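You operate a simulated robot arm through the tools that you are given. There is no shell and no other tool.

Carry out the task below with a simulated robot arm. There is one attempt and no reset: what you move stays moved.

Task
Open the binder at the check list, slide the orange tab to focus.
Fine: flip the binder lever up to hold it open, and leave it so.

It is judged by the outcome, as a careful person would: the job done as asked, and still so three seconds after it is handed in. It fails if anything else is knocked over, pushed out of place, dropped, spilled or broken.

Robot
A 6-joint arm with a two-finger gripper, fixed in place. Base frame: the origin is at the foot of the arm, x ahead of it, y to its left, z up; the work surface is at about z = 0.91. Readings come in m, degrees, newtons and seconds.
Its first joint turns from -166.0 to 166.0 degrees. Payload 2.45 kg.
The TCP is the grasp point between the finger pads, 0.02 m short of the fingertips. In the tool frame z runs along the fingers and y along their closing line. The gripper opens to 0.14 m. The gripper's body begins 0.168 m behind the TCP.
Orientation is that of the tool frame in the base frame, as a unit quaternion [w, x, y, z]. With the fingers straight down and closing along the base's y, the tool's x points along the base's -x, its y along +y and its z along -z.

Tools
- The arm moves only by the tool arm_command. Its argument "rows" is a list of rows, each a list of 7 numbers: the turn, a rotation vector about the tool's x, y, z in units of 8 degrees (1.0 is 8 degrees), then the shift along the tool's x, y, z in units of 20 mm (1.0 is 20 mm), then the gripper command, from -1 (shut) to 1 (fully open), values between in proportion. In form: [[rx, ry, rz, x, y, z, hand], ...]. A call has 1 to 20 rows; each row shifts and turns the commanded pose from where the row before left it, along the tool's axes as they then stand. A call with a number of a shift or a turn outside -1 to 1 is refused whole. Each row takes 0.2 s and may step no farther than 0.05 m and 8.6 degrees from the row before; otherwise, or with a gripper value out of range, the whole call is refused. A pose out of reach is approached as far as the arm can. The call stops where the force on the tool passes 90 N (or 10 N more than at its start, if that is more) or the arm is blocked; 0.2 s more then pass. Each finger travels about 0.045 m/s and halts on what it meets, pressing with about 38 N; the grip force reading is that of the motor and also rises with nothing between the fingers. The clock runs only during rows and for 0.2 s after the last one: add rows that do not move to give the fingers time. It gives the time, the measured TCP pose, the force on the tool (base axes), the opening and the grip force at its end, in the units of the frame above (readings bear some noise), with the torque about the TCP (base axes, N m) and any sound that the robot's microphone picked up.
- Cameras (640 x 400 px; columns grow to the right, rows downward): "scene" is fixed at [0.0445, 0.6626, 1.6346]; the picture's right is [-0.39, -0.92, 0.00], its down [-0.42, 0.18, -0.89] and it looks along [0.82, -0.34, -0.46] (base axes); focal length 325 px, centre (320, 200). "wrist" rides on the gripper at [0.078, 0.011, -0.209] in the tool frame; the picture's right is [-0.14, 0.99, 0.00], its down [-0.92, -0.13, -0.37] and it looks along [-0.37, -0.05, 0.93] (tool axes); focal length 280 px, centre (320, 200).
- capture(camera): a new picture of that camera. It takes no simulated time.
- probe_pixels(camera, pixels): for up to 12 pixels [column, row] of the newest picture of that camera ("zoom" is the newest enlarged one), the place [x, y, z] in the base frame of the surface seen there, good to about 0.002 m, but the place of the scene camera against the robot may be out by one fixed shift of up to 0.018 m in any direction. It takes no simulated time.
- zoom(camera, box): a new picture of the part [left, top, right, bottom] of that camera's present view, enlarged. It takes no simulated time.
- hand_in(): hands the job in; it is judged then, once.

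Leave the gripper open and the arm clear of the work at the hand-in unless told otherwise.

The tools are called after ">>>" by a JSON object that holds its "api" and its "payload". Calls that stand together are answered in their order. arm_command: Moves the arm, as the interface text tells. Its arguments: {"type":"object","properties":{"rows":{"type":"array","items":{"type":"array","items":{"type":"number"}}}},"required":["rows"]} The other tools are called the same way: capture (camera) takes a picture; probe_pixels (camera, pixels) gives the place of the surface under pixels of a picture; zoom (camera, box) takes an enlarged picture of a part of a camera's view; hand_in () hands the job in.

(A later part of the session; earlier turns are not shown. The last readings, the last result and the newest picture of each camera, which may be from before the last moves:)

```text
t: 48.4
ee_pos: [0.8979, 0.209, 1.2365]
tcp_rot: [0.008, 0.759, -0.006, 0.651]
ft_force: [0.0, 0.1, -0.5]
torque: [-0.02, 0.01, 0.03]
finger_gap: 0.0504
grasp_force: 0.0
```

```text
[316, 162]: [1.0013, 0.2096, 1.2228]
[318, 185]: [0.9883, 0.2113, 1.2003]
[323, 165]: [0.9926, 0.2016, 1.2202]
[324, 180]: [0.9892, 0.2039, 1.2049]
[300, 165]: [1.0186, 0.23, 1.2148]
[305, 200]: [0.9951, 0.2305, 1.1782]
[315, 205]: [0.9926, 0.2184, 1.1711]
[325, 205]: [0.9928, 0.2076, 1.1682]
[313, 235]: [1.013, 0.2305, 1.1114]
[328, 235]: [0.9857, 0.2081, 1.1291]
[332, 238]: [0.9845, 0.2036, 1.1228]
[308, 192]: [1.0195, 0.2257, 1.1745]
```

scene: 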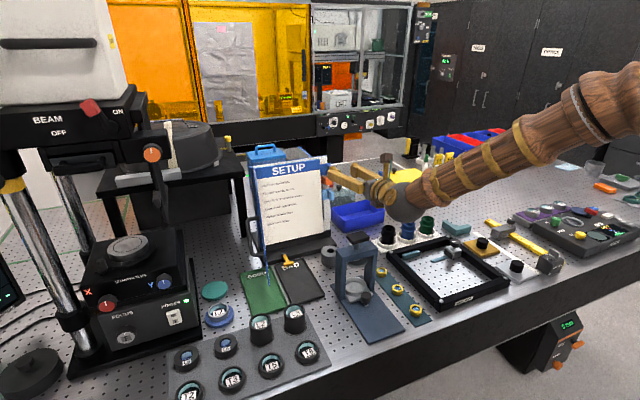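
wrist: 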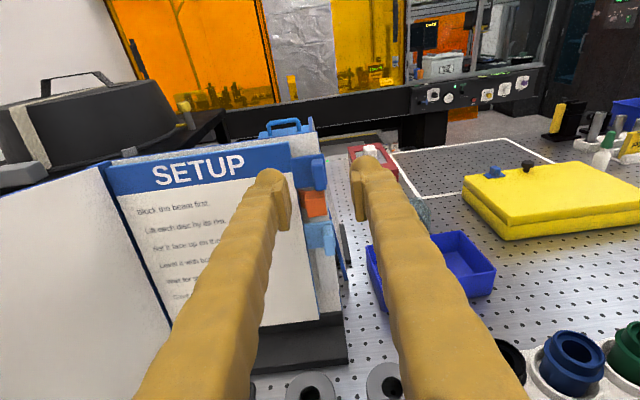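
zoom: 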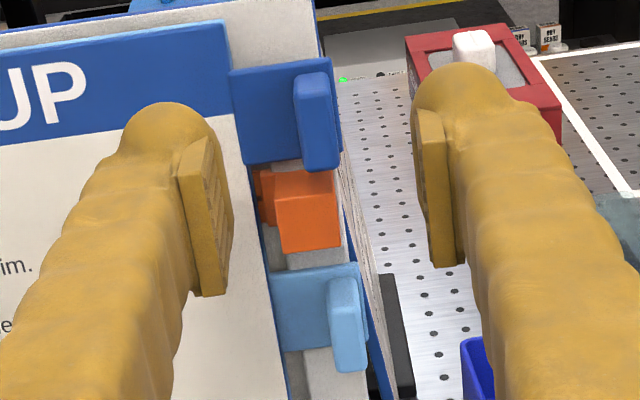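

The flange spans y 0.2015–0.211, z 1.195–1.228, with its front at x 0.989. Straight ahead 9.2 cm puts the pads around it, clear of the orange block below (top z≈1.18).

>>> {"api": "arm_command", "payload": {"rows": [[0, 0, 0, 0, 0, 0.92, -0.28], [0, 0, 0, 0, 0, 0.92, -0.28], [0, 0, 0, 0, 0, 0.92, -0.28], [0, 0, 0, 0, 0, 0.92, -0.28], [0, 0, 0, 0, 0, 0.92, -0.28]]}}

>>> {"api": "capture", "payload": {"camera": "wrist"}}

```text
t: 49.6
ee_pos: [0.9887, 0.2071, 1.2231]
tcp_rot: [0.009, 0.759, -0.007, 0.651]
ft_force: [0.1, 0.1, -0.2]
torque: [0.03, 0.02, -0.05]
finger_gap: 0.0504
grasp_force: 0.0
```

```text
taken
```

wrist: 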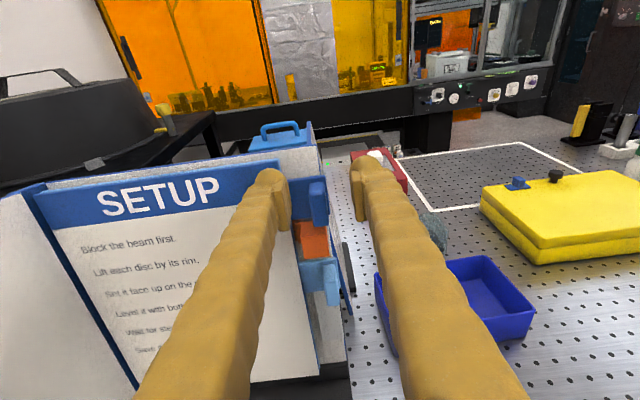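

The pads straddle the flange with no contact. I'll close on it.

>>> {"api": "arm_command", "payload": {"rows": [[0, 0, 0, 0, 0, 0, -1], [0, 0, 0, 0, 0, 0, -1], [0, 0, 0, 0, 0, 0, -1], [0, 0, 0, 0, 0, 0, -1]]}}

>>> {"api": "zoom", "payload": {"camera": "wrist", "box": [230, 120, 410, 320]}}

```text
t: 50.6
ee_pos: [0.9877, 0.2103, 1.2225]
tcp_rot: [0.009, 0.758, -0.005, 0.652]
ft_force: [4.8, 40.4, 1.7]
torque: [0.29, -0.01, 0.37]
finger_gap: 0.0131
grasp_force: 39.1
```

```text
2.00 times, centred on (320, 220) of wrist
```

zoom: 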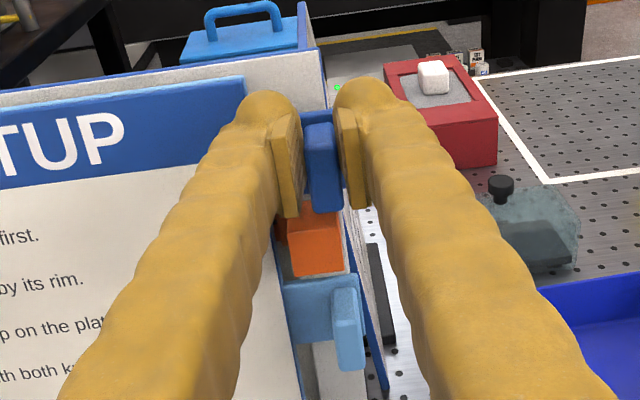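

Flange gripped (13 mm), but 40 N sideways says it sits about 3 mm further left. I'll ease that way, then start the arc with a two-step pull.

>>> {"api": "arm_command", "payload": {"rows": [[0, 0, 0, 0, -0.17, 0, -1], [-0.5, 0, 0, 0, -0.139, -0.889, -1], [-0.5, 0, 0, 0, -0.139, -0.889, -1]]}}

>>> {"api": "capture", "payload": {"camera": "wrist"}}

```text
t: 51.4
ee_pos: [0.9533, 0.217, 1.2272]
tcp_rot: [0.061, 0.757, -0.051, 0.648]
ft_force: [0.9, 14.0, -9.6]
torque: [0.16, 0.07, 0.14]
finger_gap: 0.0127
grasp_force: 39.4
```

```text
taken
```

wrist: 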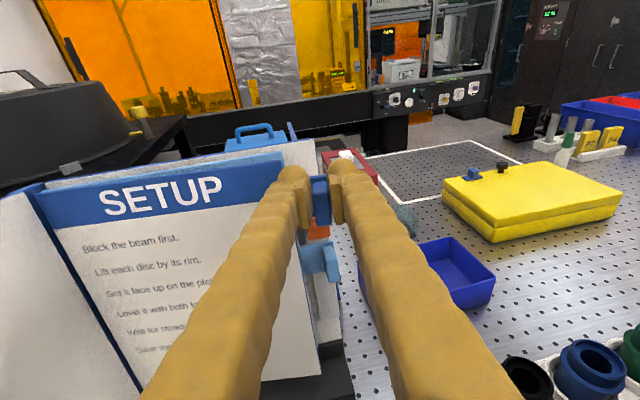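

Low forces and the page is following, with the light-blue tab staying behind. I'll continue the arc another 16°.

>>> {"api": "arm_command", "payload": {"rows": [[-0.5, 0, 0, 0, -0.16, -0.889, -1], [-0.5, 0, 0, 0, -0.16, -0.889, -1], [-0.5, 0, 0, 0, -0.16, -0.889, -1], [-0.5, 0, 0, 0, -0.16, -0.889, -1]]}}

>>> {"api": "capture", "payload": {"camera": "wrist"}}

>>> {"api": "capture", "payload": {"camera": "scene"}}

```text
t: 52.4
ee_pos: [0.8874, 0.2462, 1.2373]
tcp_rot: [0.168, 0.741, -0.143, 0.635]
ft_force: [-23.0, -32.9, -32.5]
torque: [0.15, 0.32, -0.37]
finger_gap: 0.013
grasp_force: 39.1
```

```text
taken
```

wrist: 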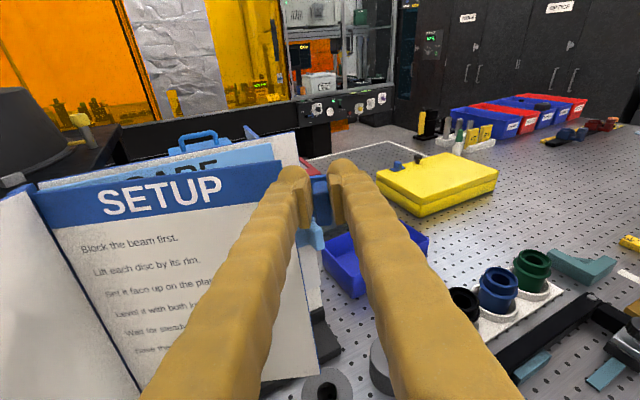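

```text
taken
```

scene: 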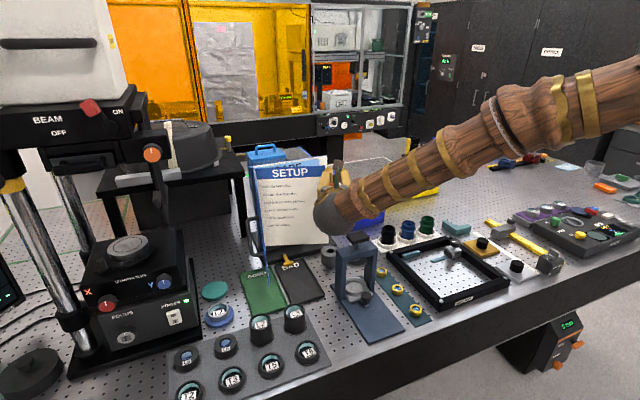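

Behind it a light-blue page titled "…CARE" appears, so the check list is further back. I'll continue the arc about 14° with a slight outward and downward correction.

>>> {"api": "arm_command", "payload": {"rows": [[-0.5, 0, 0, -0.07, -0.08, -0.889, -1], [-0.5, 0, 0, -0.07, -0.08, -0.889, -1], [-0.5, 0, 0, -0.05, -0.12, -0.889, -1], [-0.3, 0, 0, 0, -0.09, -0.53, -1]]}}

```text
t: 53.4
ee_pos: [0.8379, 0.2886, 1.2442]
tcp_rot: [0.257, 0.713, -0.221, 0.614]
ft_force: [-23.0, -22.0, -9.1]
torque: [-0.01, 0.07, -0.24]
finger_gap: 0.0127
grasp_force: 39.3
```

The page is at about 38° with modest forces. I'll release, back off 10 cm and yaw back to straight.

>>> {"api": "arm_command", "payload": {"rows": [[0, 0, 0, 0, 0, 0, -0.28], [0, 0, 0, 0, 0, 0, -0.28], [0, 0, 0, 0, 0, 0, -0.28], [0, 0, 0, 0, 0, -1, -0.28], [0, 0, 0, 0, 0, -1, -0.28], [0, 0, 0, 0, 0, -1, -0.28], [0, 0, 0, 0, 0, -1, -0.28], [0, 0, 0, 0, 0, -1, -0.28], [0.962, 0, -0.152, 0, 0, 0, -1], [0.962, 0, -0.152, 0, 0, 0, -1], [0.962, 0, -0.152, 0, 0, 0, -1], [0.962, 0, -0.152, 0, 0, 0, -1], [0.962, 0, -0.152, 0, 0, 0, -1]]}}

>>> {"api": "capture", "payload": {"camera": "wrist"}}

>>> {"api": "capture", "payload": {"camera": "scene"}}

```text
t: 56.2
ee_pos: [0.7615, 0.3514, 1.2524]
tcp_rot: [0.039, 0.77, 0.032, 0.636]
ft_force: [-0.5, 0.5, 0.1]
torque: [-0.01, 0.01, -0.06]
finger_gap: 0.0
grasp_force: 29.4
```

```text
taken
```

wrist: 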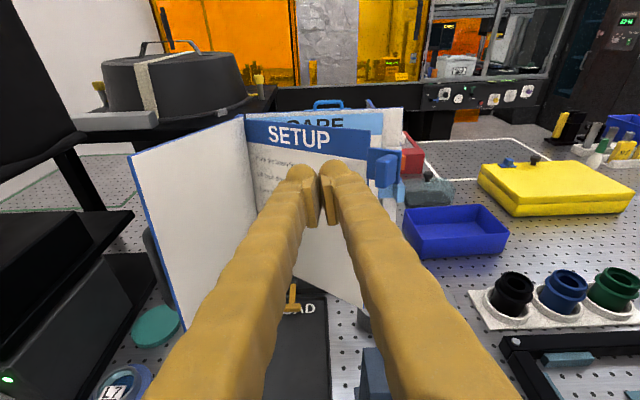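

```text
taken
```

scene: 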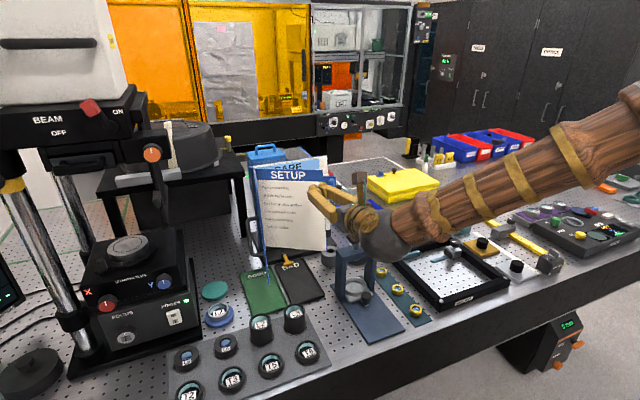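

The page stays put at about 38°. The tool has picked up about 6° of roll, which I'll take out. I'll probe the flange before moving around it.

>>> {"api": "probe_pixels", "payload": {"camera": "wrist", "pixels": [[383, 165], [376, 175], [367, 145], [367, 210], [372, 290], [250, 160], [185, 290], [399, 190], [397, 165]]}}

>>> {"api": "arm_command", "payload": {"rows": [[0, 0, 0.73, 0, 0, 0, -1]]}}

```text
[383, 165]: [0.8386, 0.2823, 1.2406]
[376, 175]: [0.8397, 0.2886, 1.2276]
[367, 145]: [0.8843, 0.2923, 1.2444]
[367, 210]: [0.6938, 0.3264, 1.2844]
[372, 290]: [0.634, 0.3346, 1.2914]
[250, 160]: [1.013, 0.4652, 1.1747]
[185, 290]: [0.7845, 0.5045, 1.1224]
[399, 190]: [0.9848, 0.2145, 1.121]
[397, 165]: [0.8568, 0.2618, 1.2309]
```

```text
t: 56.6
ee_pos: [0.7613, 0.3521, 1.2539]
tcp_rot: [0.006, 0.77, -0.006, 0.638]
ft_force: [0.2, -0.7, -1.2]
torque: [0.02, 0.02, 0.02]
finger_gap: 0.0001
grasp_force: 29.5
```

The tab's outer edge is near (0.857, 0.262). I'll move right to y 0.20, then forward and down to (0.88, 0.20, 1.18) inside the page, well clear of the press knob.

>>> {"api": "arm_command", "payload": {"rows": [[0, 0, 0, 0, 0.95, 0, -1], [0, 0, 0, 0, 0.95, 0, -1], [0, 0, 0, 0, 0.95, 0, -1], [0, 0, 0, 0, 0.95, 0, -1], [0, 0, 0, 0, 0.95, 0, -1], [0, 0, 0, 0, 0.95, 0, -1], [0, 0, 0, 0, 0.95, 0, -1], [0, 0, 0, 0, 0.95, 0, -1], [0, 0, 0, -0.36, 0, 0.933, -1], [0, 0, 0, -0.36, 0, 0.933, -1], [0, 0, 0, -0.36, 0, 0.933, -1], [0, 0, 0, -0.36, 0, 0.933, -1], [0, 0, 0, -0.36, 0, 0.933, -1], [0, 0, 0, -0.36, 0, 0.933, -1], [0, 0, 0, -0.36, 0, 0.933, -1]]}}

>>> {"api": "capture", "payload": {"camera": "wrist"}}

>>> {"api": "capture", "payload": {"camera": "scene"}}

```text
t: 59.8
ee_pos: [0.8771, 0.1975, 1.1787]
tcp_rot: [0.006, 0.771, -0.007, 0.637]
ft_force: [-0.2, -0.8, -0.4]
torque: [0.02, 0.01, 0.0]
finger_gap: 0.0
grasp_force: 29.8
```

```text
taken
```

wrist: 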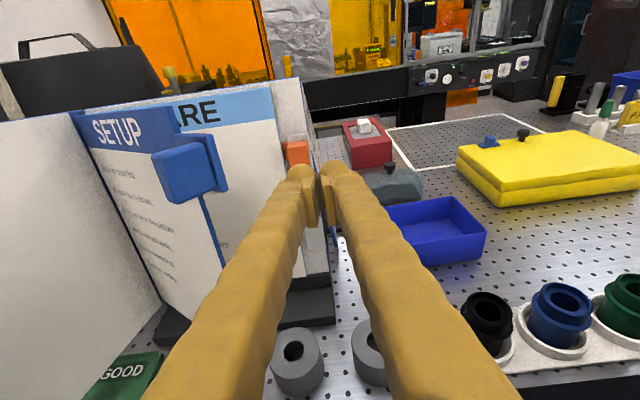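

```text
taken
```

scene: 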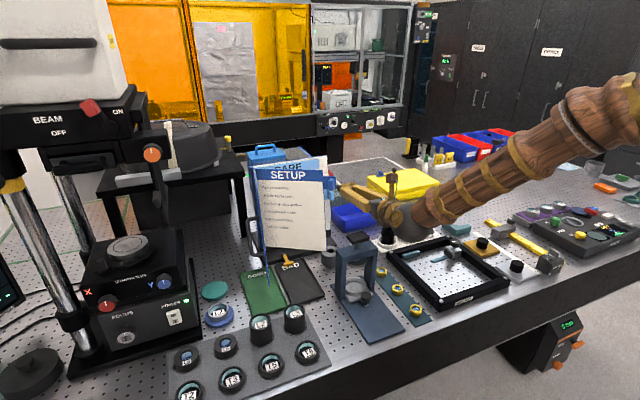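

I'm inside the SETUP page now. I'll sweep left to swing the page toward the cover.

>>> {"api": "arm_command", "payload": {"rows": [[0, 0, 0, 0, -0.8, 0, -1], [0, 0, 0, 0, -0.8, 0, -1], [0, 0, 0, 0, -0.8, 0, -1], [0, 0, 0, 0, -0.8, 0, -1], [0, 0, 0, 0, -0.8, 0, -1], [0, 0, 0, 0, -0.8, 0, -1], [0, 0, 0, 0, -0.8, 0, -1], [0, 0, 0, 0, -0.8, 0, -1], [0, 0, 0, 0, -0.8, 0, -1], [0, 0, 0, 0, -0.8, 0, -1], [0, 0, 0, 0, -0.8, 0, -1], [0, 0, 0, 0, -0.8, 0, -1], [0, 0, 0, 0, -0.8, 0, -1]]}}

>>> {"api": "capture", "payload": {"camera": "wrist"}}

>>> {"api": "capture", "payload": {"camera": "scene"}}

```text
t: 62.6
ee_pos: [0.882, 0.4057, 1.1799]
tcp_rot: [0.006, 0.77, -0.007, 0.638]
ft_force: [-0.2, 0.6, -0.7]
torque: [0.03, 0.01, 0.02]
finger_gap: 0.0
grasp_force: 29.7
```

```text
taken
```

wrist: 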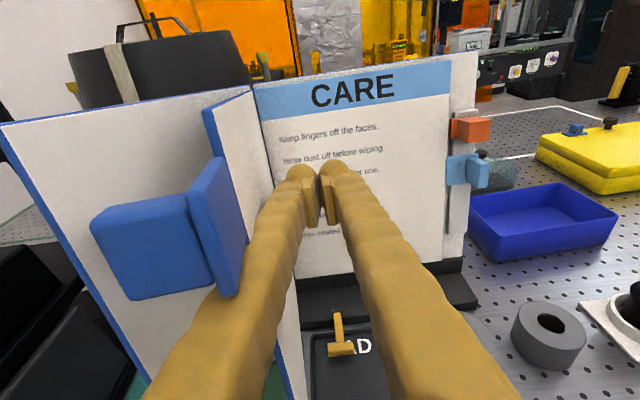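

```text
taken
```

scene: 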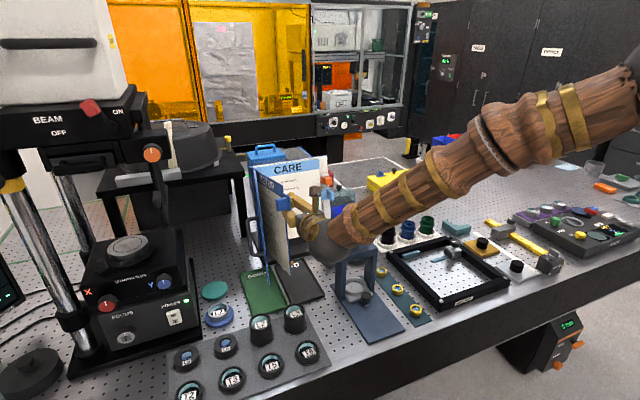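

The CARE page is next, with a slot for the orange slider behind it on the right. I'll push SETUP a bit further toward the cover with small steps.

>>> {"api": "arm_command", "payload": {"rows": [[0, 0, 0, 0, -0.5, 0, -1], [0, 0, 0, 0, -0.5, 0, -1], [0, 0, 0, 0, -0.5, 0, -1], [0, 0, 0, 0, -0.5, 0, -1]]}}

>>> {"api": "capture", "payload": {"camera": "wrist"}}

```text
t: 63.6
ee_pos: [0.8829, 0.4454, 1.18]
tcp_rot: [0.006, 0.77, -0.007, 0.638]
ft_force: [0.0, 0.4, 0.4]
torque: [-0.02, -0.02, 0.0]
finger_gap: 0.0
grasp_force: 29.1
```

```text
taken
```

wrist: 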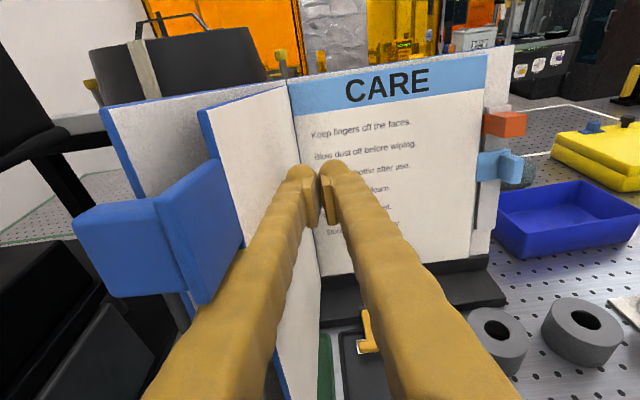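

SETUP is now past about 90°. I'll probe the light-blue flange at wrist (510,165) for the next grasp.

>>> {"api": "zoom", "payload": {"camera": "wrist", "box": [440, 80, 560, 260]}}

>>> {"api": "probe_pixels", "payload": {"camera": "wrist", "pixels": [[502, 165], [503, 155], [503, 178], [514, 165], [520, 165], [488, 167], [500, 125], [515, 122], [487, 120], [483, 210], [200, 240], [450, 120]]}}

```text
2.22 times, centred on (500, 170) of wrist
```

zoom: 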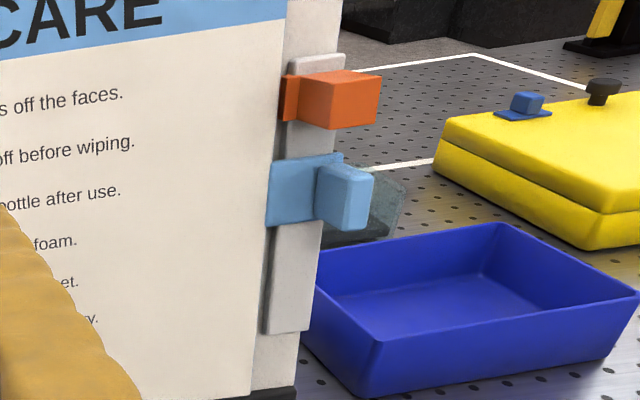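

```text
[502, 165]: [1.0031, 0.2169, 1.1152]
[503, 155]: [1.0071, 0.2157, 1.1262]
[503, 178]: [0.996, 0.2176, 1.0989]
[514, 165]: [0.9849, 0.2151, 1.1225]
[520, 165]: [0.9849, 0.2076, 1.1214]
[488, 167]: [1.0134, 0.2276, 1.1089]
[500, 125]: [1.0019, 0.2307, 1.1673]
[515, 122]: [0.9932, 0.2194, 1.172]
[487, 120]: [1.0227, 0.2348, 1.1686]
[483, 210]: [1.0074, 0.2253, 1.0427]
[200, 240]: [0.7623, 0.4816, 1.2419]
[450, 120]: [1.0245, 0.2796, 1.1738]
```

The light-blue flange spans y 0.2055–0.2155, z 1.098–1.13, with its front at x 0.985. The press knob sits below my arm at that height, so I'll use a steeper 30° down pitch and go to a pre-grasp 8 cm away.

>>> {"api": "arm_command", "payload": {"rows": [[0, 0, 0, 0, 0.8, 0, -0.28], [0, 0, 0, 0, 0.8, 0, -0.28], [0, 0, 0, 0, 0.8, 0, -0.28], [0, 0, 0, 0, 0.9, -0.9, -0.28], [0, 0, 0, 0, 0.9, -0.9, -0.28], [0, 0, 0, 0, 0.9, -0.9, -0.28], [0, 0, 0, 0, 0.9, -0.9, -0.28], [0, 0, 0, 0, 0.9, -0.9, -0.28], [0, 0, 0, 0, 0.9, -0.9, -0.28], [0, -0.8, 0, 0, 0, 0, -0.28], [0, -0.8, 0, 0, 0, 0, -0.28], [0, -0.8, 0, 0, 0, 0, -0.28], [0, 0, 0, 0.241, 0.561, 0.974, -0.28], [0, 0, 0, 0.241, 0.561, 0.974, -0.28], [0, 0, 0, 0.241, 0.561, 0.974, -0.28], [0, 0, 0, 0.241, 0.561, 0.974, -0.28], [0, 0, 0, 0.241, 0.561, 0.974, -0.28], [0, 0, 0, 0.241, 0.561, 0.974, -0.28], [0, 0, 0, 0.241, 0.561, 0.974, -0.28]]}}

>>> {"api": "capture", "payload": {"camera": "wrist"}}

>>> {"api": "capture", "payload": {"camera": "scene"}}

```text
t: 67.6
ee_pos: [0.9073, 0.2093, 1.1623]
tcp_rot: [0.005, 0.866, -0.008, 0.501]
ft_force: [-0.2, -0.5, 0.7]
torque: [-0.02, -0.01, -0.05]
finger_gap: 0.0503
grasp_force: 0.1
```

```text
taken
```

wrist: 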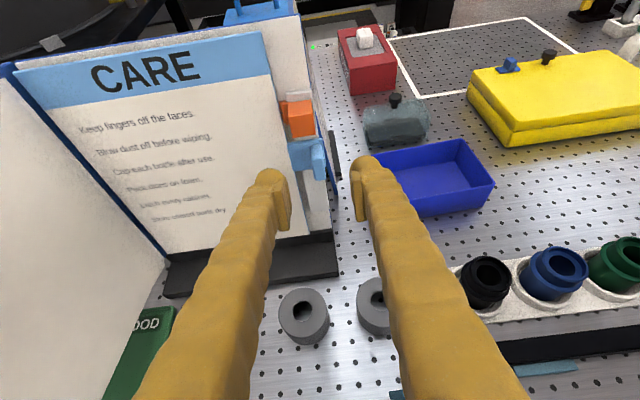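

```text
taken
```

scene: 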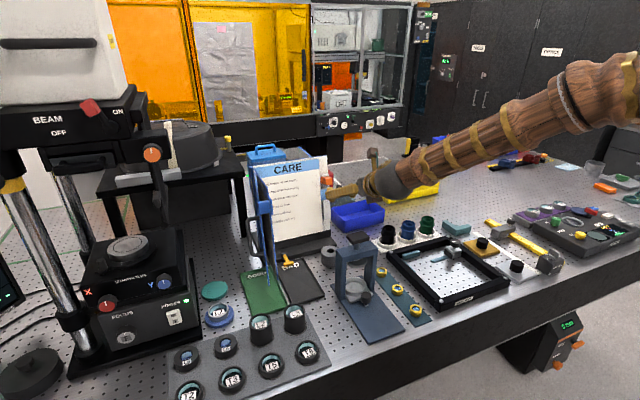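

I'm at the pre-grasp. I'll confirm the light-blue flange's position at about wrist (318,158).

>>> {"api": "zoom", "payload": {"camera": "wrist", "box": [265, 80, 365, 200]}}

>>> {"api": "probe_pixels", "payload": {"camera": "wrist", "pixels": [[316, 150], [318, 160], [318, 172], [322, 152], [323, 168], [300, 155], [302, 120], [308, 130], [285, 120]]}}

```text
3.33 times, centred on (315, 140) of wrist
```

zoom: 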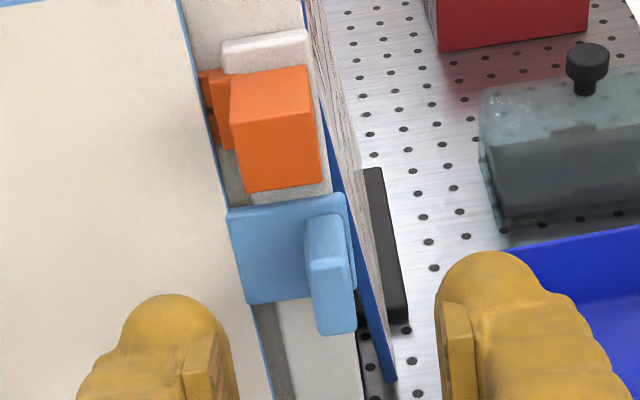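

```text
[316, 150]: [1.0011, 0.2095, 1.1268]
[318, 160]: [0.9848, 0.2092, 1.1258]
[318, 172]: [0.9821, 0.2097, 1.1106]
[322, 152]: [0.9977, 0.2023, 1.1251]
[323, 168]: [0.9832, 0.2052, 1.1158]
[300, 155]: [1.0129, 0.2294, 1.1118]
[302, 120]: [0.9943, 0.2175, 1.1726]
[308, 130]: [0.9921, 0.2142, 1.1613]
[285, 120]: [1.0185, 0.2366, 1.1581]
```

The flange is at y≈0.207–0.21, z 1.10–1.127, front x≈0.983. I'll go straight ahead 8.5 cm and close on it.

>>> {"api": "arm_command", "payload": {"rows": [[0, 0, 0, 0, 0, 0.85, -0.28], [0, 0, 0, 0, 0, 0.85, -0.28], [0, 0, 0, 0, 0, 0.85, -0.28], [0, 0, 0, 0, 0, 0.85, -0.28], [0, 0, 0, 0, 0, 0.85, -0.28]]}}

>>> {"api": "zoom", "payload": {"camera": "wrist", "box": [230, 80, 410, 260]}}

```text
t: 68.8
ee_pos: [0.9809, 0.2076, 1.119]
tcp_rot: [0.005, 0.866, -0.008, 0.5]
ft_force: [-0.1, -1.1, 0.2]
torque: [-0.02, -0.02, -0.02]
finger_gap: 0.0504
grasp_force: 0.0
```

```text
2.22 times, centred on (320, 170) of wrist
```

zoom: 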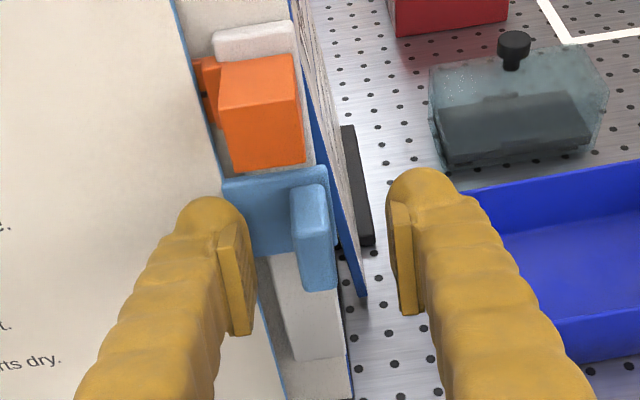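

The flange is between the fingers. Closing.

>>> {"api": "arm_command", "payload": {"rows": [[0, 0, 0, 0, 0, 0, -1], [0, 0, 0, 0, 0, 0, -1], [0, 0, 0, 0, 0, 0, -1], [0, 0, 0, 0, 0, 0, -1]]}}

>>> {"api": "zoom", "payload": {"camera": "wrist", "box": [230, 80, 410, 260]}}

```text
t: 69.8
ee_pos: [0.9808, 0.2097, 1.1203]
tcp_rot: [0.004, 0.866, -0.006, 0.5]
ft_force: [3.7, 35.2, -0.2]
torque: [-0.05, -0.02, 0.44]
finger_gap: 0.013
grasp_force: 38.9
```

```text
2.22 times, centred on (320, 170) of wrist
```

zoom: 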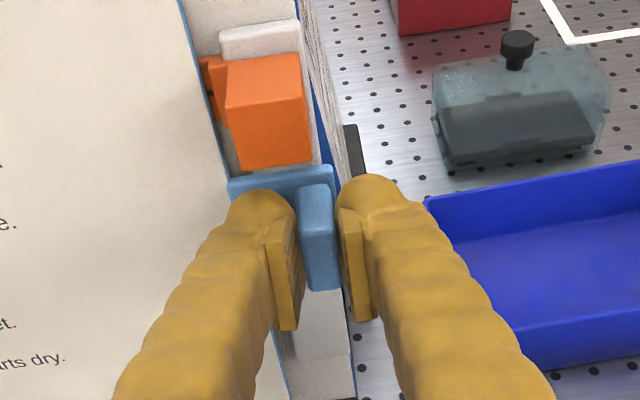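

Gripped at 13 mm. I'll ease 3 mm left and start the arc about the leaning hinge in 4° steps.

>>> {"api": "arm_command", "payload": {"rows": [[0, 0, 0, 0, -0.16, 0, -1], [-0.4675, 0, 0.1775, -0.32, -0.12, -0.84, -1], [-0.4675, 0, 0.1775, -0.32, -0.12, -0.84, -1], [-0.4675, 0, 0.1775, -0.32, -0.12, -0.84, -1]]}}

>>> {"api": "capture", "payload": {"camera": "wrist"}}

```text
t: 70.8
ee_pos: [0.9276, 0.2235, 1.1275]
tcp_rot: [0.072, 0.86, -0.089, 0.497]
ft_force: [4.7, 17.2, -6.5]
torque: [-0.05, 0.07, 0.28]
finger_gap: 0.013
grasp_force: 39.2
```

```text
taken
```

wrist: 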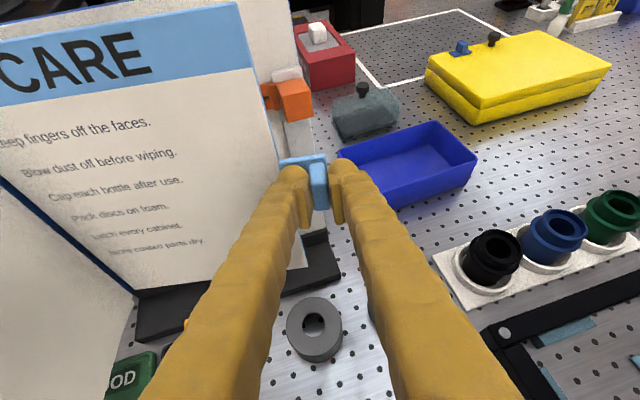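

The CARE page follows with low force and the orange slider stays behind. Continuing the arc.

>>> {"api": "arm_command", "payload": {"rows": [[-0.4675, 0, 0.1775, -0.32, -0.13, -0.84, -1], [-0.4675, 0, 0.1775, -0.32, -0.13, -0.84, -1], [-0.4675, 0, 0.1775, -0.32, -0.13, -0.84, -1], [-0.4675, 0, 0.1775, -0.32, -0.13, -0.84, -1]]}}

>>> {"api": "capture", "payload": {"camera": "wrist"}}

```text
t: 71.8
ee_pos: [0.8651, 0.2585, 1.1353]
tcp_rot: [0.158, 0.839, -0.195, 0.484]
ft_force: [11.6, 20.6, -25.1]
torque: [0.14, 0.09, 0.23]
finger_gap: 0.0129
grasp_force: 39.3
```

```text
taken
```

wrist: 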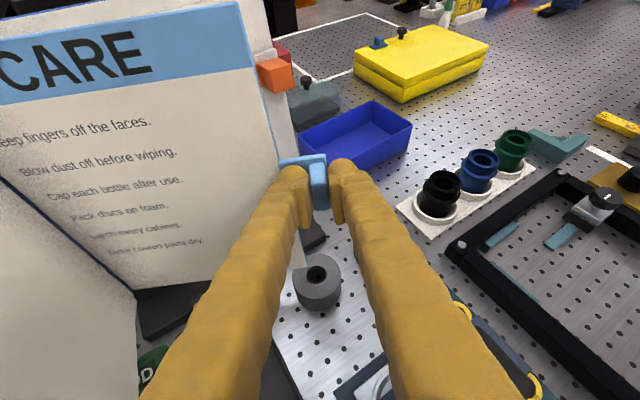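

At about 28°, forces are fine. Three more steps to reach about 40°.

>>> {"api": "arm_command", "payload": {"rows": [[-0.4675, 0, 0.1775, -0.35, -0.15, -0.83, -1], [-0.4675, 0, 0.1775, -0.35, -0.15, -0.83, -1], [-0.4675, 0, 0.1775, -0.35, -0.15, -0.83, -1]]}}

>>> {"api": "capture", "payload": {"camera": "wrist"}}

>>> {"api": "capture", "payload": {"camera": "scene"}}

```text
t: 72.6
ee_pos: [0.8248, 0.2938, 1.1414]
tcp_rot: [0.221, 0.81, -0.273, 0.469]
ft_force: [8.8, 9.4, -20.2]
torque: [0.11, -0.01, 0.08]
finger_gap: 0.0128
grasp_force: 39.8
```

```text
taken
```

wrist: 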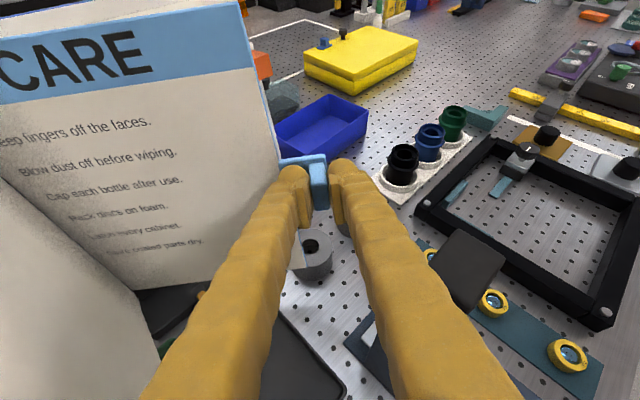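

```text
taken
```

scene: 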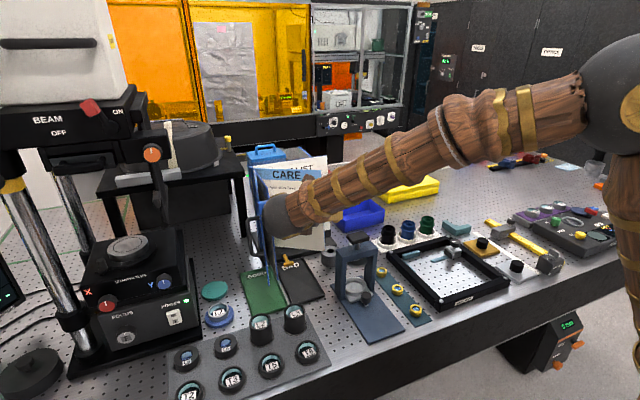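

Behind it I can read "…LIST" (CHECK LIST). I'll release, back off while undoing the yaw, then move right past the page's edge.

>>> {"api": "arm_command", "payload": {"rows": [[0, 0, 0, 0, 0, 0, -0.4], [0, 0, 0, 0, 0, 0, -0.4], [0, 0, 0, 0, 0, 0, -0.4], [0, 0, 0, 0, 0, -0.9, -0.4], [0, 0, 0, 0, 0, -0.9, -0.4], [0.857, 0, -0.325, 0, 0, -0.5, -1], [0.857, 0, -0.325, 0, 0, -0.5, -1], [0.857, 0, -0.325, 0, 0, -0.5, -1], [0.857, 0, -0.325, 0, 0, -0.5, -1], [0.857, 0, -0.325, 0, 0, -0.5, -1], [0.857, 0, -0.325, 0, 0, -0.5, -1]]}}

>>> {"api": "capture", "payload": {"camera": "wrist"}}

```text
t: 75.0
ee_pos: [0.7553, 0.3377, 1.1875]
tcp_rot: [-0.016, 0.865, 0.018, 0.501]
ft_force: [0.0, 0.9, -0.1]
torque: [0.0, -0.01, 0.01]
finger_gap: 0.0001
grasp_force: 29.4
```

```text
taken
```

wrist: 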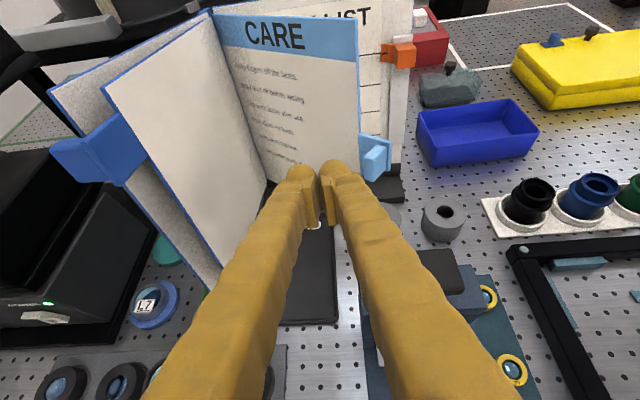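

CARE holds at about 40°, and a "…LIST" page with the orange pointer shows behind. I'll move right, then forward behind the CARE page.

>>> {"api": "arm_command", "payload": {"rows": [[0, 0, 0, 0, 0.92, 0, -1], [0, 0, 0, 0, 0.92, 0, -1], [0, 0, 0, 0, 0.92, 0, -1], [0, 0, 0, 0, 0.92, 0, -1], [0, 0, 0, 0, 0.92, 0, -1], [0, 0, 0, 0, 0.92, 0, -1], [0, 0, 0, 0, 0.92, 0, -1], [0, 0, 0, 0, 0.92, 0, -1], [0, 0, 0, 0.153, 0, 0.943, -1], [0, 0, 0, 0.153, 0, 0.943, -1], [0, 0, 0, 0.153, 0, 0.943, -1], [0, 0, 0, 0.153, 0, 0.943, -1], [0, 0, 0, 0.153, 0, 0.943, -1], [0, 0, 0, 0.153, 0, 0.943, -1]]}}

>>> {"api": "capture", "payload": {"camera": "wrist"}}

```text
t: 78.0
ee_pos: [0.8703, 0.1957, 1.146]
tcp_rot: [-0.017, 0.865, 0.019, 0.5]
ft_force: [0.1, -0.1, 0.4]
torque: [-0.02, 0.01, 0.01]
finger_gap: 0.0
grasp_force: 29.3
```

```text
taken
```

wrist: 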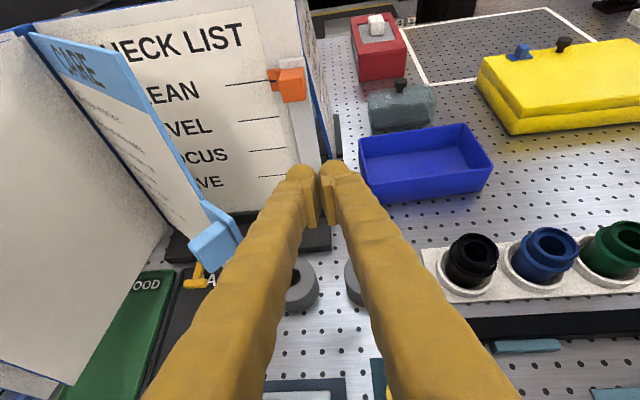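

The page reads CHECK LIST: CLEAN, LEVEL, FOCUS, SAVE, with the orange pointer now at CLEAN. I'll sweep left to turn the CARE page onto the others.

>>> {"api": "arm_command", "payload": {"rows": [[0, 0, 0, 0, -0.8, 0, -1], [0, 0, 0, 0, -0.8, 0, -1], [0, 0, 0, 0, -0.8, 0, -1], [0, 0, 0, 0, -0.8, 0, -1], [0, 0, 0, 0, -0.8, 0, -1], [0, 0, 0, 0, -0.8, 0, -1], [0, 0, 0, 0, -0.8, 0, -1], [0, 0, 0, 0, -0.8, 0, -1], [0, 0, 0, 0, -0.8, 0, -1], [0, 0, 0, 0, -0.8, 0, -1], [0, 0, 0, 0, -0.8, 0, -1], [0, 0, 0, 0, -0.8, 0, -1], [0, 0, 0, 0, -0.8, 0, -1], [0, 0, 0, 0, -0.8, 0, -1]]}}

>>> {"api": "capture", "payload": {"camera": "wrist"}}

>>> {"api": "capture", "payload": {"camera": "scene"}}

```text
t: 81.0
ee_pos: [0.8595, 0.4201, 1.148]
tcp_rot: [-0.017, 0.865, 0.019, 0.501]
ft_force: [0.4, -1.1, 1.3]
torque: [0.0, 0.0, 0.0]
finger_gap: 0.0
grasp_force: 29.5
```

```text
taken
```

wrist: 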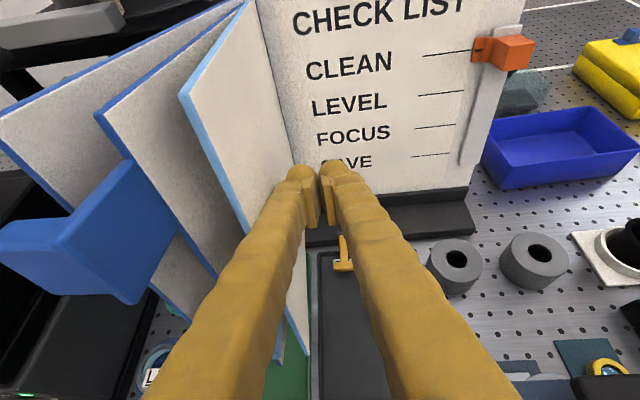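

```text
taken
```

scene: 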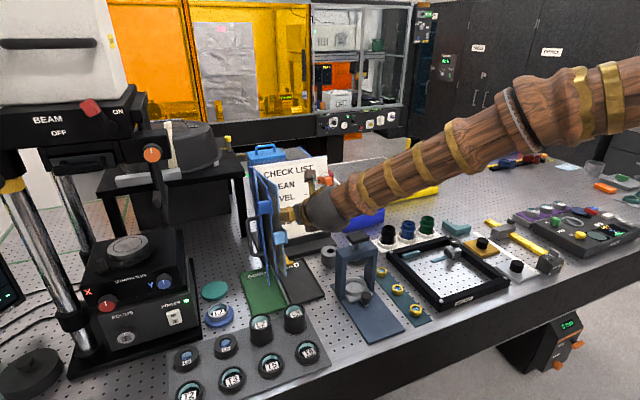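

All the lines are visible now. I'll push the pages a little further left to be well past the lever.

>>> {"api": "arm_command", "payload": {"rows": [[0, 0, 0, 0, -0.5, 0, -1], [0, 0, 0, 0, -0.5, 0, -1], [0, 0, 0, 0, -0.5, 0, -1], [0, 0, 0, 0, -0.4, 0, -1]]}}

>>> {"api": "capture", "payload": {"camera": "wrist"}}

```text
t: 81.7
ee_pos: [0.8599, 0.4265, 1.1484]
tcp_rot: [-0.01, 0.865, 0.011, 0.502]
ft_force: [-57.8, -128.1, 15.0]
torque: [6.29, -1.79, 7.77]
finger_gap: 0.0001
grasp_force: 29.0
stopped in row 3: the force on the tool passed its limit at 103 N (the readings are from after the stop); the commanded pose is now the measured one
```

```text
taken
```

wrist: 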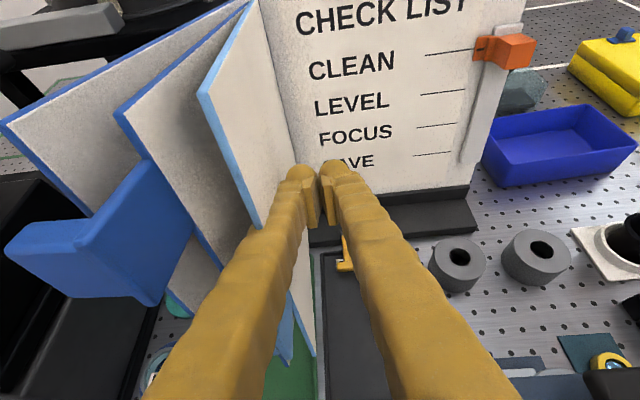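

That met a stop (128 N), so the pages are at their limit near 90°. I'll back off right away to the right, then retreat and look.

>>> {"api": "arm_command", "payload": {"rows": [[0, 0, 0, 0, 0.6, 0, -1], [0, 0, 0, 0, 0.9, 0, -1], [0, 0, 0, 0, 0.9, 0, -1], [0, 0, 0, 0, 0.9, -0.5, -1], [0, 0, 0, 0, 0.9, -0.9, -1], [0, 0, 0, 0, 0.9, -0.9, -1], [0, 0, 0, 0, 0.9, -0.9, -1], [0, 0, 0, 0, 0.9, -0.9, -1], [0, 0, 0, 0, 0.5, -0.9, -1]]}}

>>> {"api": "capture", "payload": {"camera": "wrist"}}

>>> {"api": "capture", "payload": {"camera": "scene"}}

```text
t: 83.7
ee_pos: [0.777, 0.2802, 1.1976]
tcp_rot: [-0.014, 0.865, 0.017, 0.501]
ft_force: [0.0, -0.1, 0.5]
torque: [0.03, 0.0, 0.0]
finger_gap: 0.0
grasp_force: 29.5
```

```text
taken
```

wrist: 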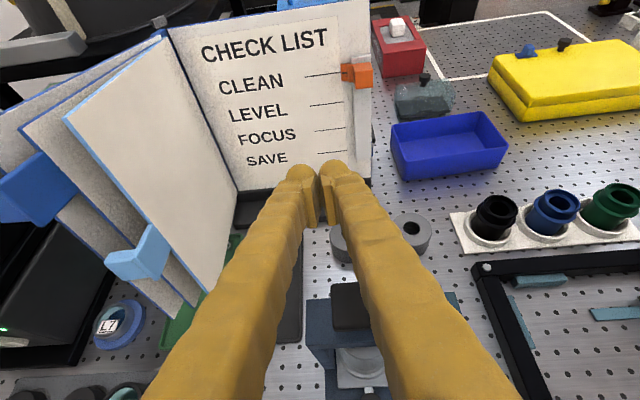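

```text
taken
```

scene: 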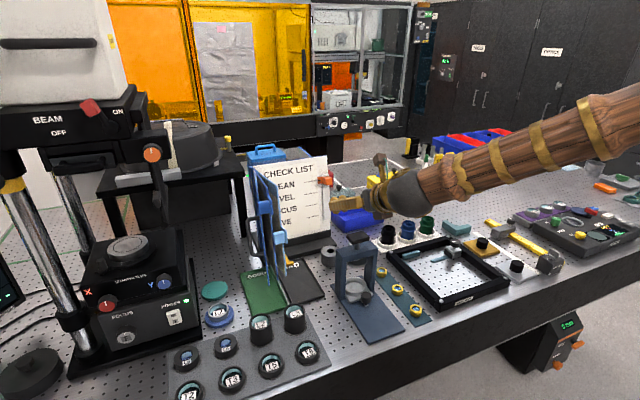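

The binder is open at CHECK LIST. Now I'll measure the orange slider, its pointer and the tick marks.

>>> {"api": "zoom", "payload": {"camera": "wrist", "box": [230, 20, 390, 180]}}

>>> {"api": "probe_pixels", "payload": {"camera": "wrist", "pixels": [[350, 72], [347, 76], [363, 76], [361, 65], [338, 72], [336, 103], [338, 129], [340, 152], [365, 90], [362, 66], [369, 76], [355, 160]]}}

```text
2.50 times, centred on (310, 100) of wrist
```

zoom: 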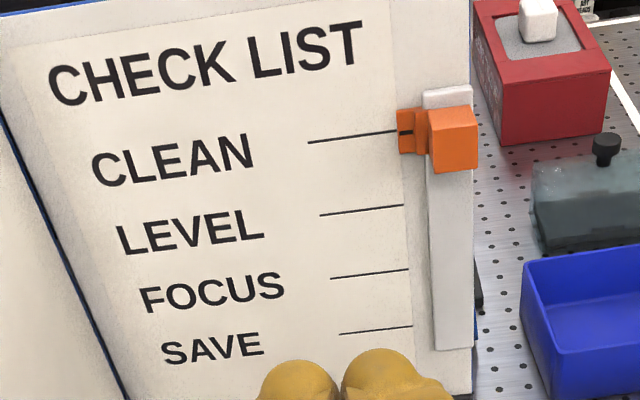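

```text
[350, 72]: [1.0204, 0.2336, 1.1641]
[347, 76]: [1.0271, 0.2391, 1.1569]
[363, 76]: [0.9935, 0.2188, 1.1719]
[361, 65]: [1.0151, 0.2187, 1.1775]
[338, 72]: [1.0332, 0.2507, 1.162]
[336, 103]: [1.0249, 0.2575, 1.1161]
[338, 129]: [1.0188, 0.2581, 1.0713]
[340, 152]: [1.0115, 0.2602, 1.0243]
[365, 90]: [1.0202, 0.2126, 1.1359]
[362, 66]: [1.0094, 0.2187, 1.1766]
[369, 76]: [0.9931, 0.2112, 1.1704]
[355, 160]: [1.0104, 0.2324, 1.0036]
```

The ticks lie at z≈1.162 (CLEAN), 1.116, 1.071 (FOCUS) and 1.024, so the slider must go down two ticks, about 9.3 cm along the page. I'll correct the yaw and go in front of the orange block with the gripper open 6 cm.

>>> {"api": "arm_command", "payload": {"rows": [[-0.292, 0, 0.169, 0, 0, 0, -0.14], [0, 0, 0, 0.609, 0.433, 0.878, -0.14], [0, 0, 0, 0.609, 0.433, 0.878, -0.14], [0, 0, 0, 0.609, 0.433, 0.878, -0.14], [0, 0, 0, 0.609, 0.433, 0.878, -0.14], [0, 0, 0, 0.609, 0.433, 0.878, -0.14], [0, 0, 0, 0.609, 0.433, 0.878, -0.14], [0, 0, 0, 0.609, 0.433, 0.878, -0.14]]}}

>>> {"api": "capture", "payload": {"camera": "wrist"}}

>>> {"api": "zoom", "payload": {"camera": "wrist", "box": [220, 90, 380, 250]}}

```text
t: 85.5
ee_pos: [0.9281, 0.2187, 1.2081]
tcp_rot: [-0.001, 0.865, -0.006, 0.501]
ft_force: [-0.5, 0.6, -0.1]
torque: [-0.02, -0.02, 0.0]
finger_gap: 0.06
grasp_force: 0.1
```

```text
taken
```

wrist: 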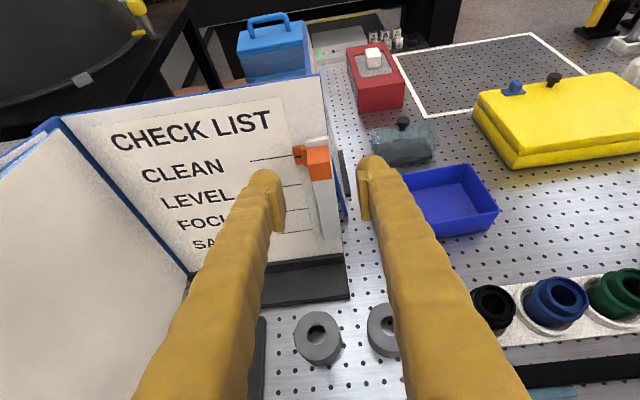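

```text
2.50 times, centred on (300, 170) of wrist
```

zoom: 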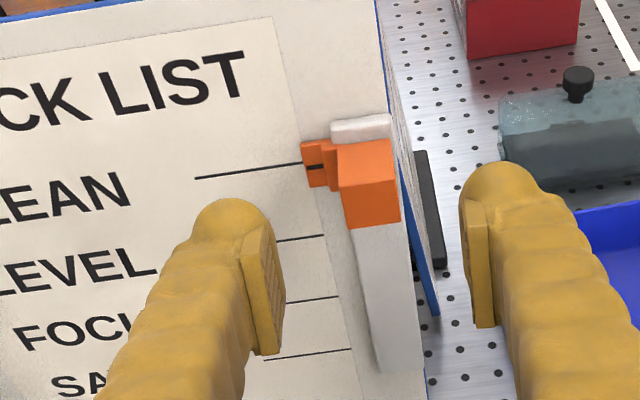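

Clear view. I'll probe the block's faces, the pointer mark and the tick ends precisely in this zoom.

>>> {"api": "probe_pixels", "payload": {"camera": "zoom", "pixels": [[345, 190], [348, 222], [398, 185], [398, 220], [340, 150], [388, 145], [310, 168], [295, 164], [320, 236], [334, 297], [348, 349], [365, 165]]}}

```text
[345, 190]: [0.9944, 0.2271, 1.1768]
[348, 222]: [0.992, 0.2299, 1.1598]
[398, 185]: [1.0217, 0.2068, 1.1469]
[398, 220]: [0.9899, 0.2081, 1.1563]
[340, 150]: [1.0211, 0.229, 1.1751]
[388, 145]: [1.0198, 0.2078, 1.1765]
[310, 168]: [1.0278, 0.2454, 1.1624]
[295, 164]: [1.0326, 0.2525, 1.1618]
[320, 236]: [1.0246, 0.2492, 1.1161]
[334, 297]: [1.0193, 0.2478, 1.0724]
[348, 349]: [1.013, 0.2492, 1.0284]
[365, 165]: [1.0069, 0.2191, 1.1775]
```

The block spans y 0.208–0.230, z 1.155–1.178. The ticks are 4.5 cm apart, so two ticks is 9.0 cm along the page. I'll move forward 6.9 cm and close on the block.

>>> {"api": "arm_command", "payload": {"rows": [[0, 0, 0, 0, 0, 0.86, -0.14], [0, 0, 0, 0, 0, 0.86, -0.14], [0, 0, 0, 0, 0, 0.86, -0.14], [0, 0, 0, 0, 0, 0.86, -0.14]]}}

>>> {"api": "zoom", "payload": {"camera": "wrist", "box": [220, 90, 400, 270]}}

```text
t: 86.5
ee_pos: [0.9869, 0.2192, 1.1748]
tcp_rot: [-0.002, 0.865, -0.005, 0.501]
ft_force: [-0.7, -1.0, 0.3]
torque: [-0.01, 0.03, 0.02]
finger_gap: 0.0603
grasp_force: 0.1
```

```text
2.22 times, centred on (310, 180) of wrist
```

zoom: 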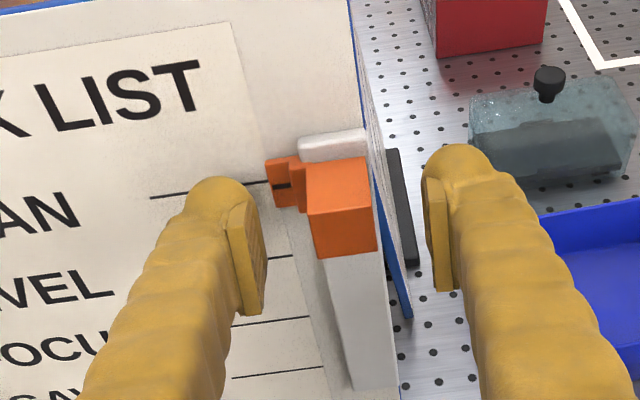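

The block is centred between the fingers without contact. Closing on it.

>>> {"api": "arm_command", "payload": {"rows": [[0, 0, 0, 0, 0, 0, -1], [0, 0, 0, 0, 0, 0, -1], [0, 0, 0, 0, 0, 0, -1], [0, 0, 0, 0, 0, 0, -1]]}}

>>> {"api": "zoom", "payload": {"camera": "wrist", "box": [220, 90, 400, 270]}}

```text
t: 87.5
ee_pos: [0.9868, 0.2189, 1.1735]
tcp_rot: [-0.001, 0.865, -0.005, 0.501]
ft_force: [2.1, -3.4, -1.1]
torque: [-0.19, 0.03, 0.04]
finger_gap: 0.023
grasp_force: 39.0
```

```text
2.22 times, centred on (310, 180) of wrist
```

zoom: 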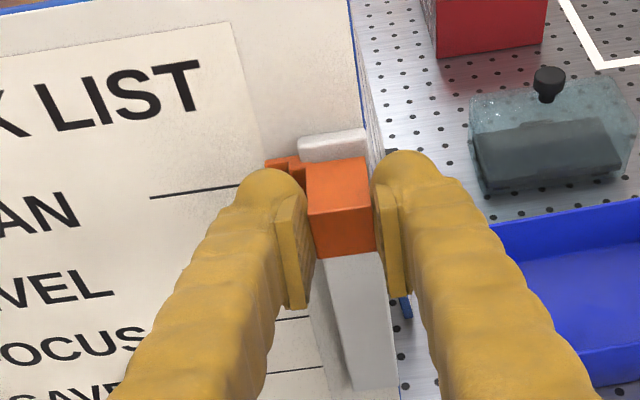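

Gripped (23 mm). I'll slide one tick spacing (4.5 cm) down along the page lean and check the force.

>>> {"api": "arm_command", "payload": {"rows": [[0, 0, 0, -0.42, 0, 0.162, -1], [0, 0, 0, -0.42, 0, 0.162, -1], [0, 0, 0, -0.42, 0, 0.162, -1], [0, 0, 0, -0.42, 0, 0.162, -1], [0, 0, 0, -0.42, 0, 0.162, -1]]}}

>>> {"api": "capture", "payload": {"camera": "wrist"}}

```text
t: 88.7
ee_pos: [0.9801, 0.2187, 1.1288]
tcp_rot: [-0.001, 0.866, -0.006, 0.501]
ft_force: [41.4, -4.8, -5.8]
torque: [-0.23, -0.05, 0.11]
finger_gap: 0.023
grasp_force: 45.0
```

```text
taken
```

wrist: 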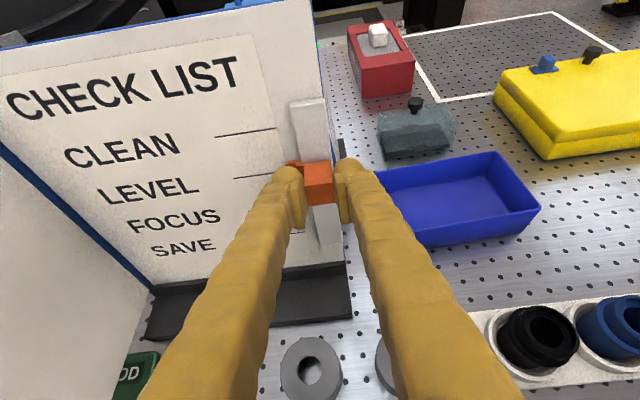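

The slider is at LEVEL with 41 N pulling outward, so my path leans back slightly too much. I'll do the second 4.5 cm with that corrected.

>>> {"api": "arm_command", "payload": {"rows": [[0, 0, 0, -0.405, 0, 0.188, -1], [0, 0, 0, -0.405, 0, 0.188, -1], [0, 0, 0, -0.405, 0, 0.188, -1], [0, 0, 0, -0.405, 0, 0.188, -1], [0, 0, 0, -0.405, 0, 0.188, -1]]}}

>>> {"api": "capture", "payload": {"camera": "wrist"}}

>>> {"api": "zoom", "payload": {"camera": "wrist", "box": [220, 110, 380, 270]}}

>>> {"api": "zoom", "payload": {"camera": "scene", "box": [240, 140, 360, 260]}}

```text
t: 89.9
ee_pos: [0.9744, 0.2186, 1.0853]
tcp_rot: [-0.001, 0.865, -0.005, 0.501]
ft_force: [-45.9, -34.8, 5.4]
torque: [-0.45, 0.33, -0.38]
finger_gap: 0.023
grasp_force: 45.3
```

```text
taken
```

wrist: 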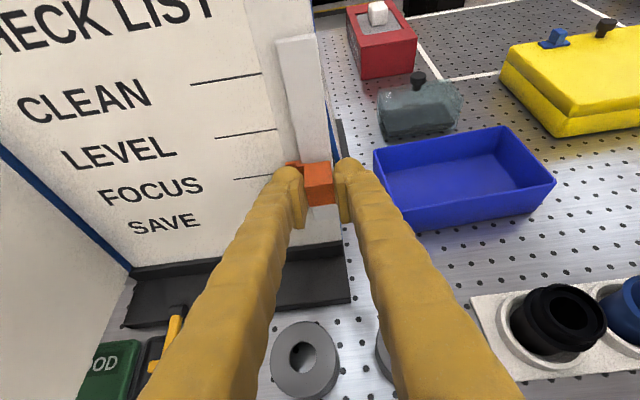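

```text
2.50 times, centred on (300, 190) of wrist
```

zoom: 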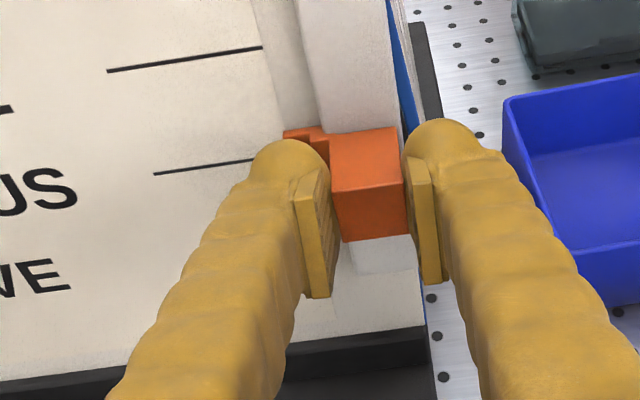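

```text
3.33 times, centred on (300, 200) of scene
```

zoom: 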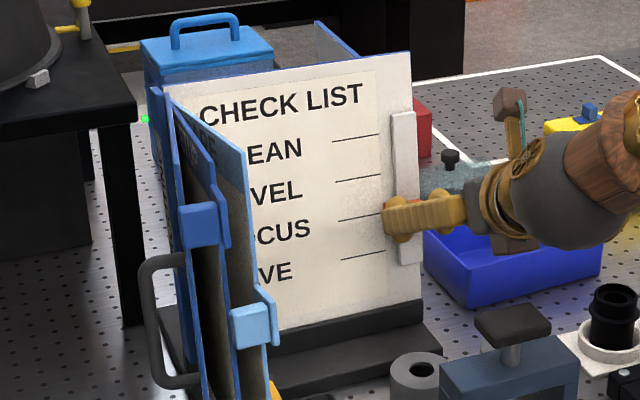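

The pointer looks near the FOCUS line. I'll relax the strain by 2 mm, open the fingers and check the alignment.

>>> {"api": "arm_command", "payload": {"rows": [[0, 0, 0, -0.04, 0.08, -0.08, -1], [0, 0, 0, 0, 0, 0, -0.14], [0, 0, 0, 0, 0, 0, -0.14], [0, 0, 0, 0, 0, 0, -0.14]]}}

>>> {"api": "capture", "payload": {"camera": "wrist"}}

>>> {"api": "zoom", "payload": {"camera": "wrist", "box": [220, 110, 380, 270]}}

```text
t: 90.9
ee_pos: [0.9746, 0.2192, 1.0853]
tcp_rot: [-0.002, 0.865, -0.005, 0.501]
ft_force: [0.1, 0.0, -0.3]
torque: [-0.01, 0.0, 0.0]
finger_gap: 0.0602
grasp_force: 0.0
```

```text
taken
```

wrist: 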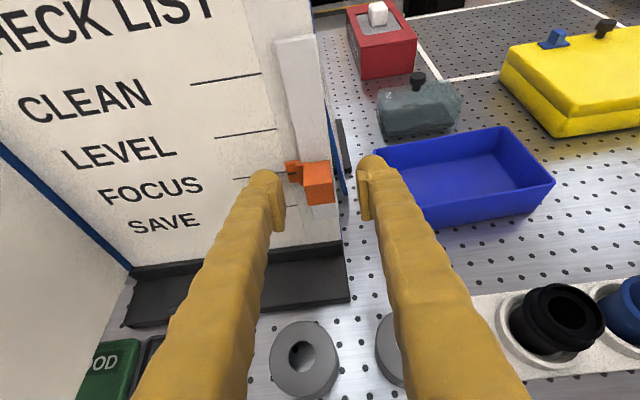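

```text
2.50 times, centred on (300, 190) of wrist
```

zoom: 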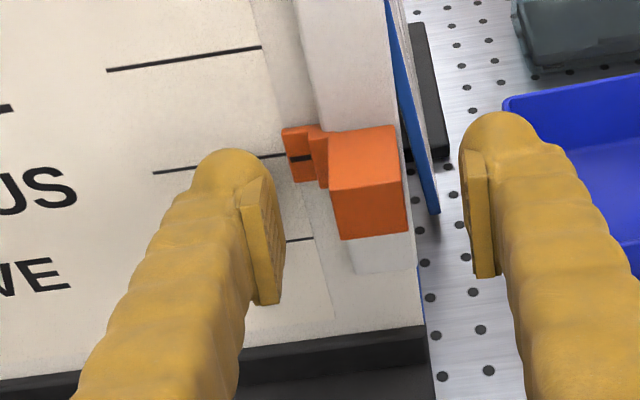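

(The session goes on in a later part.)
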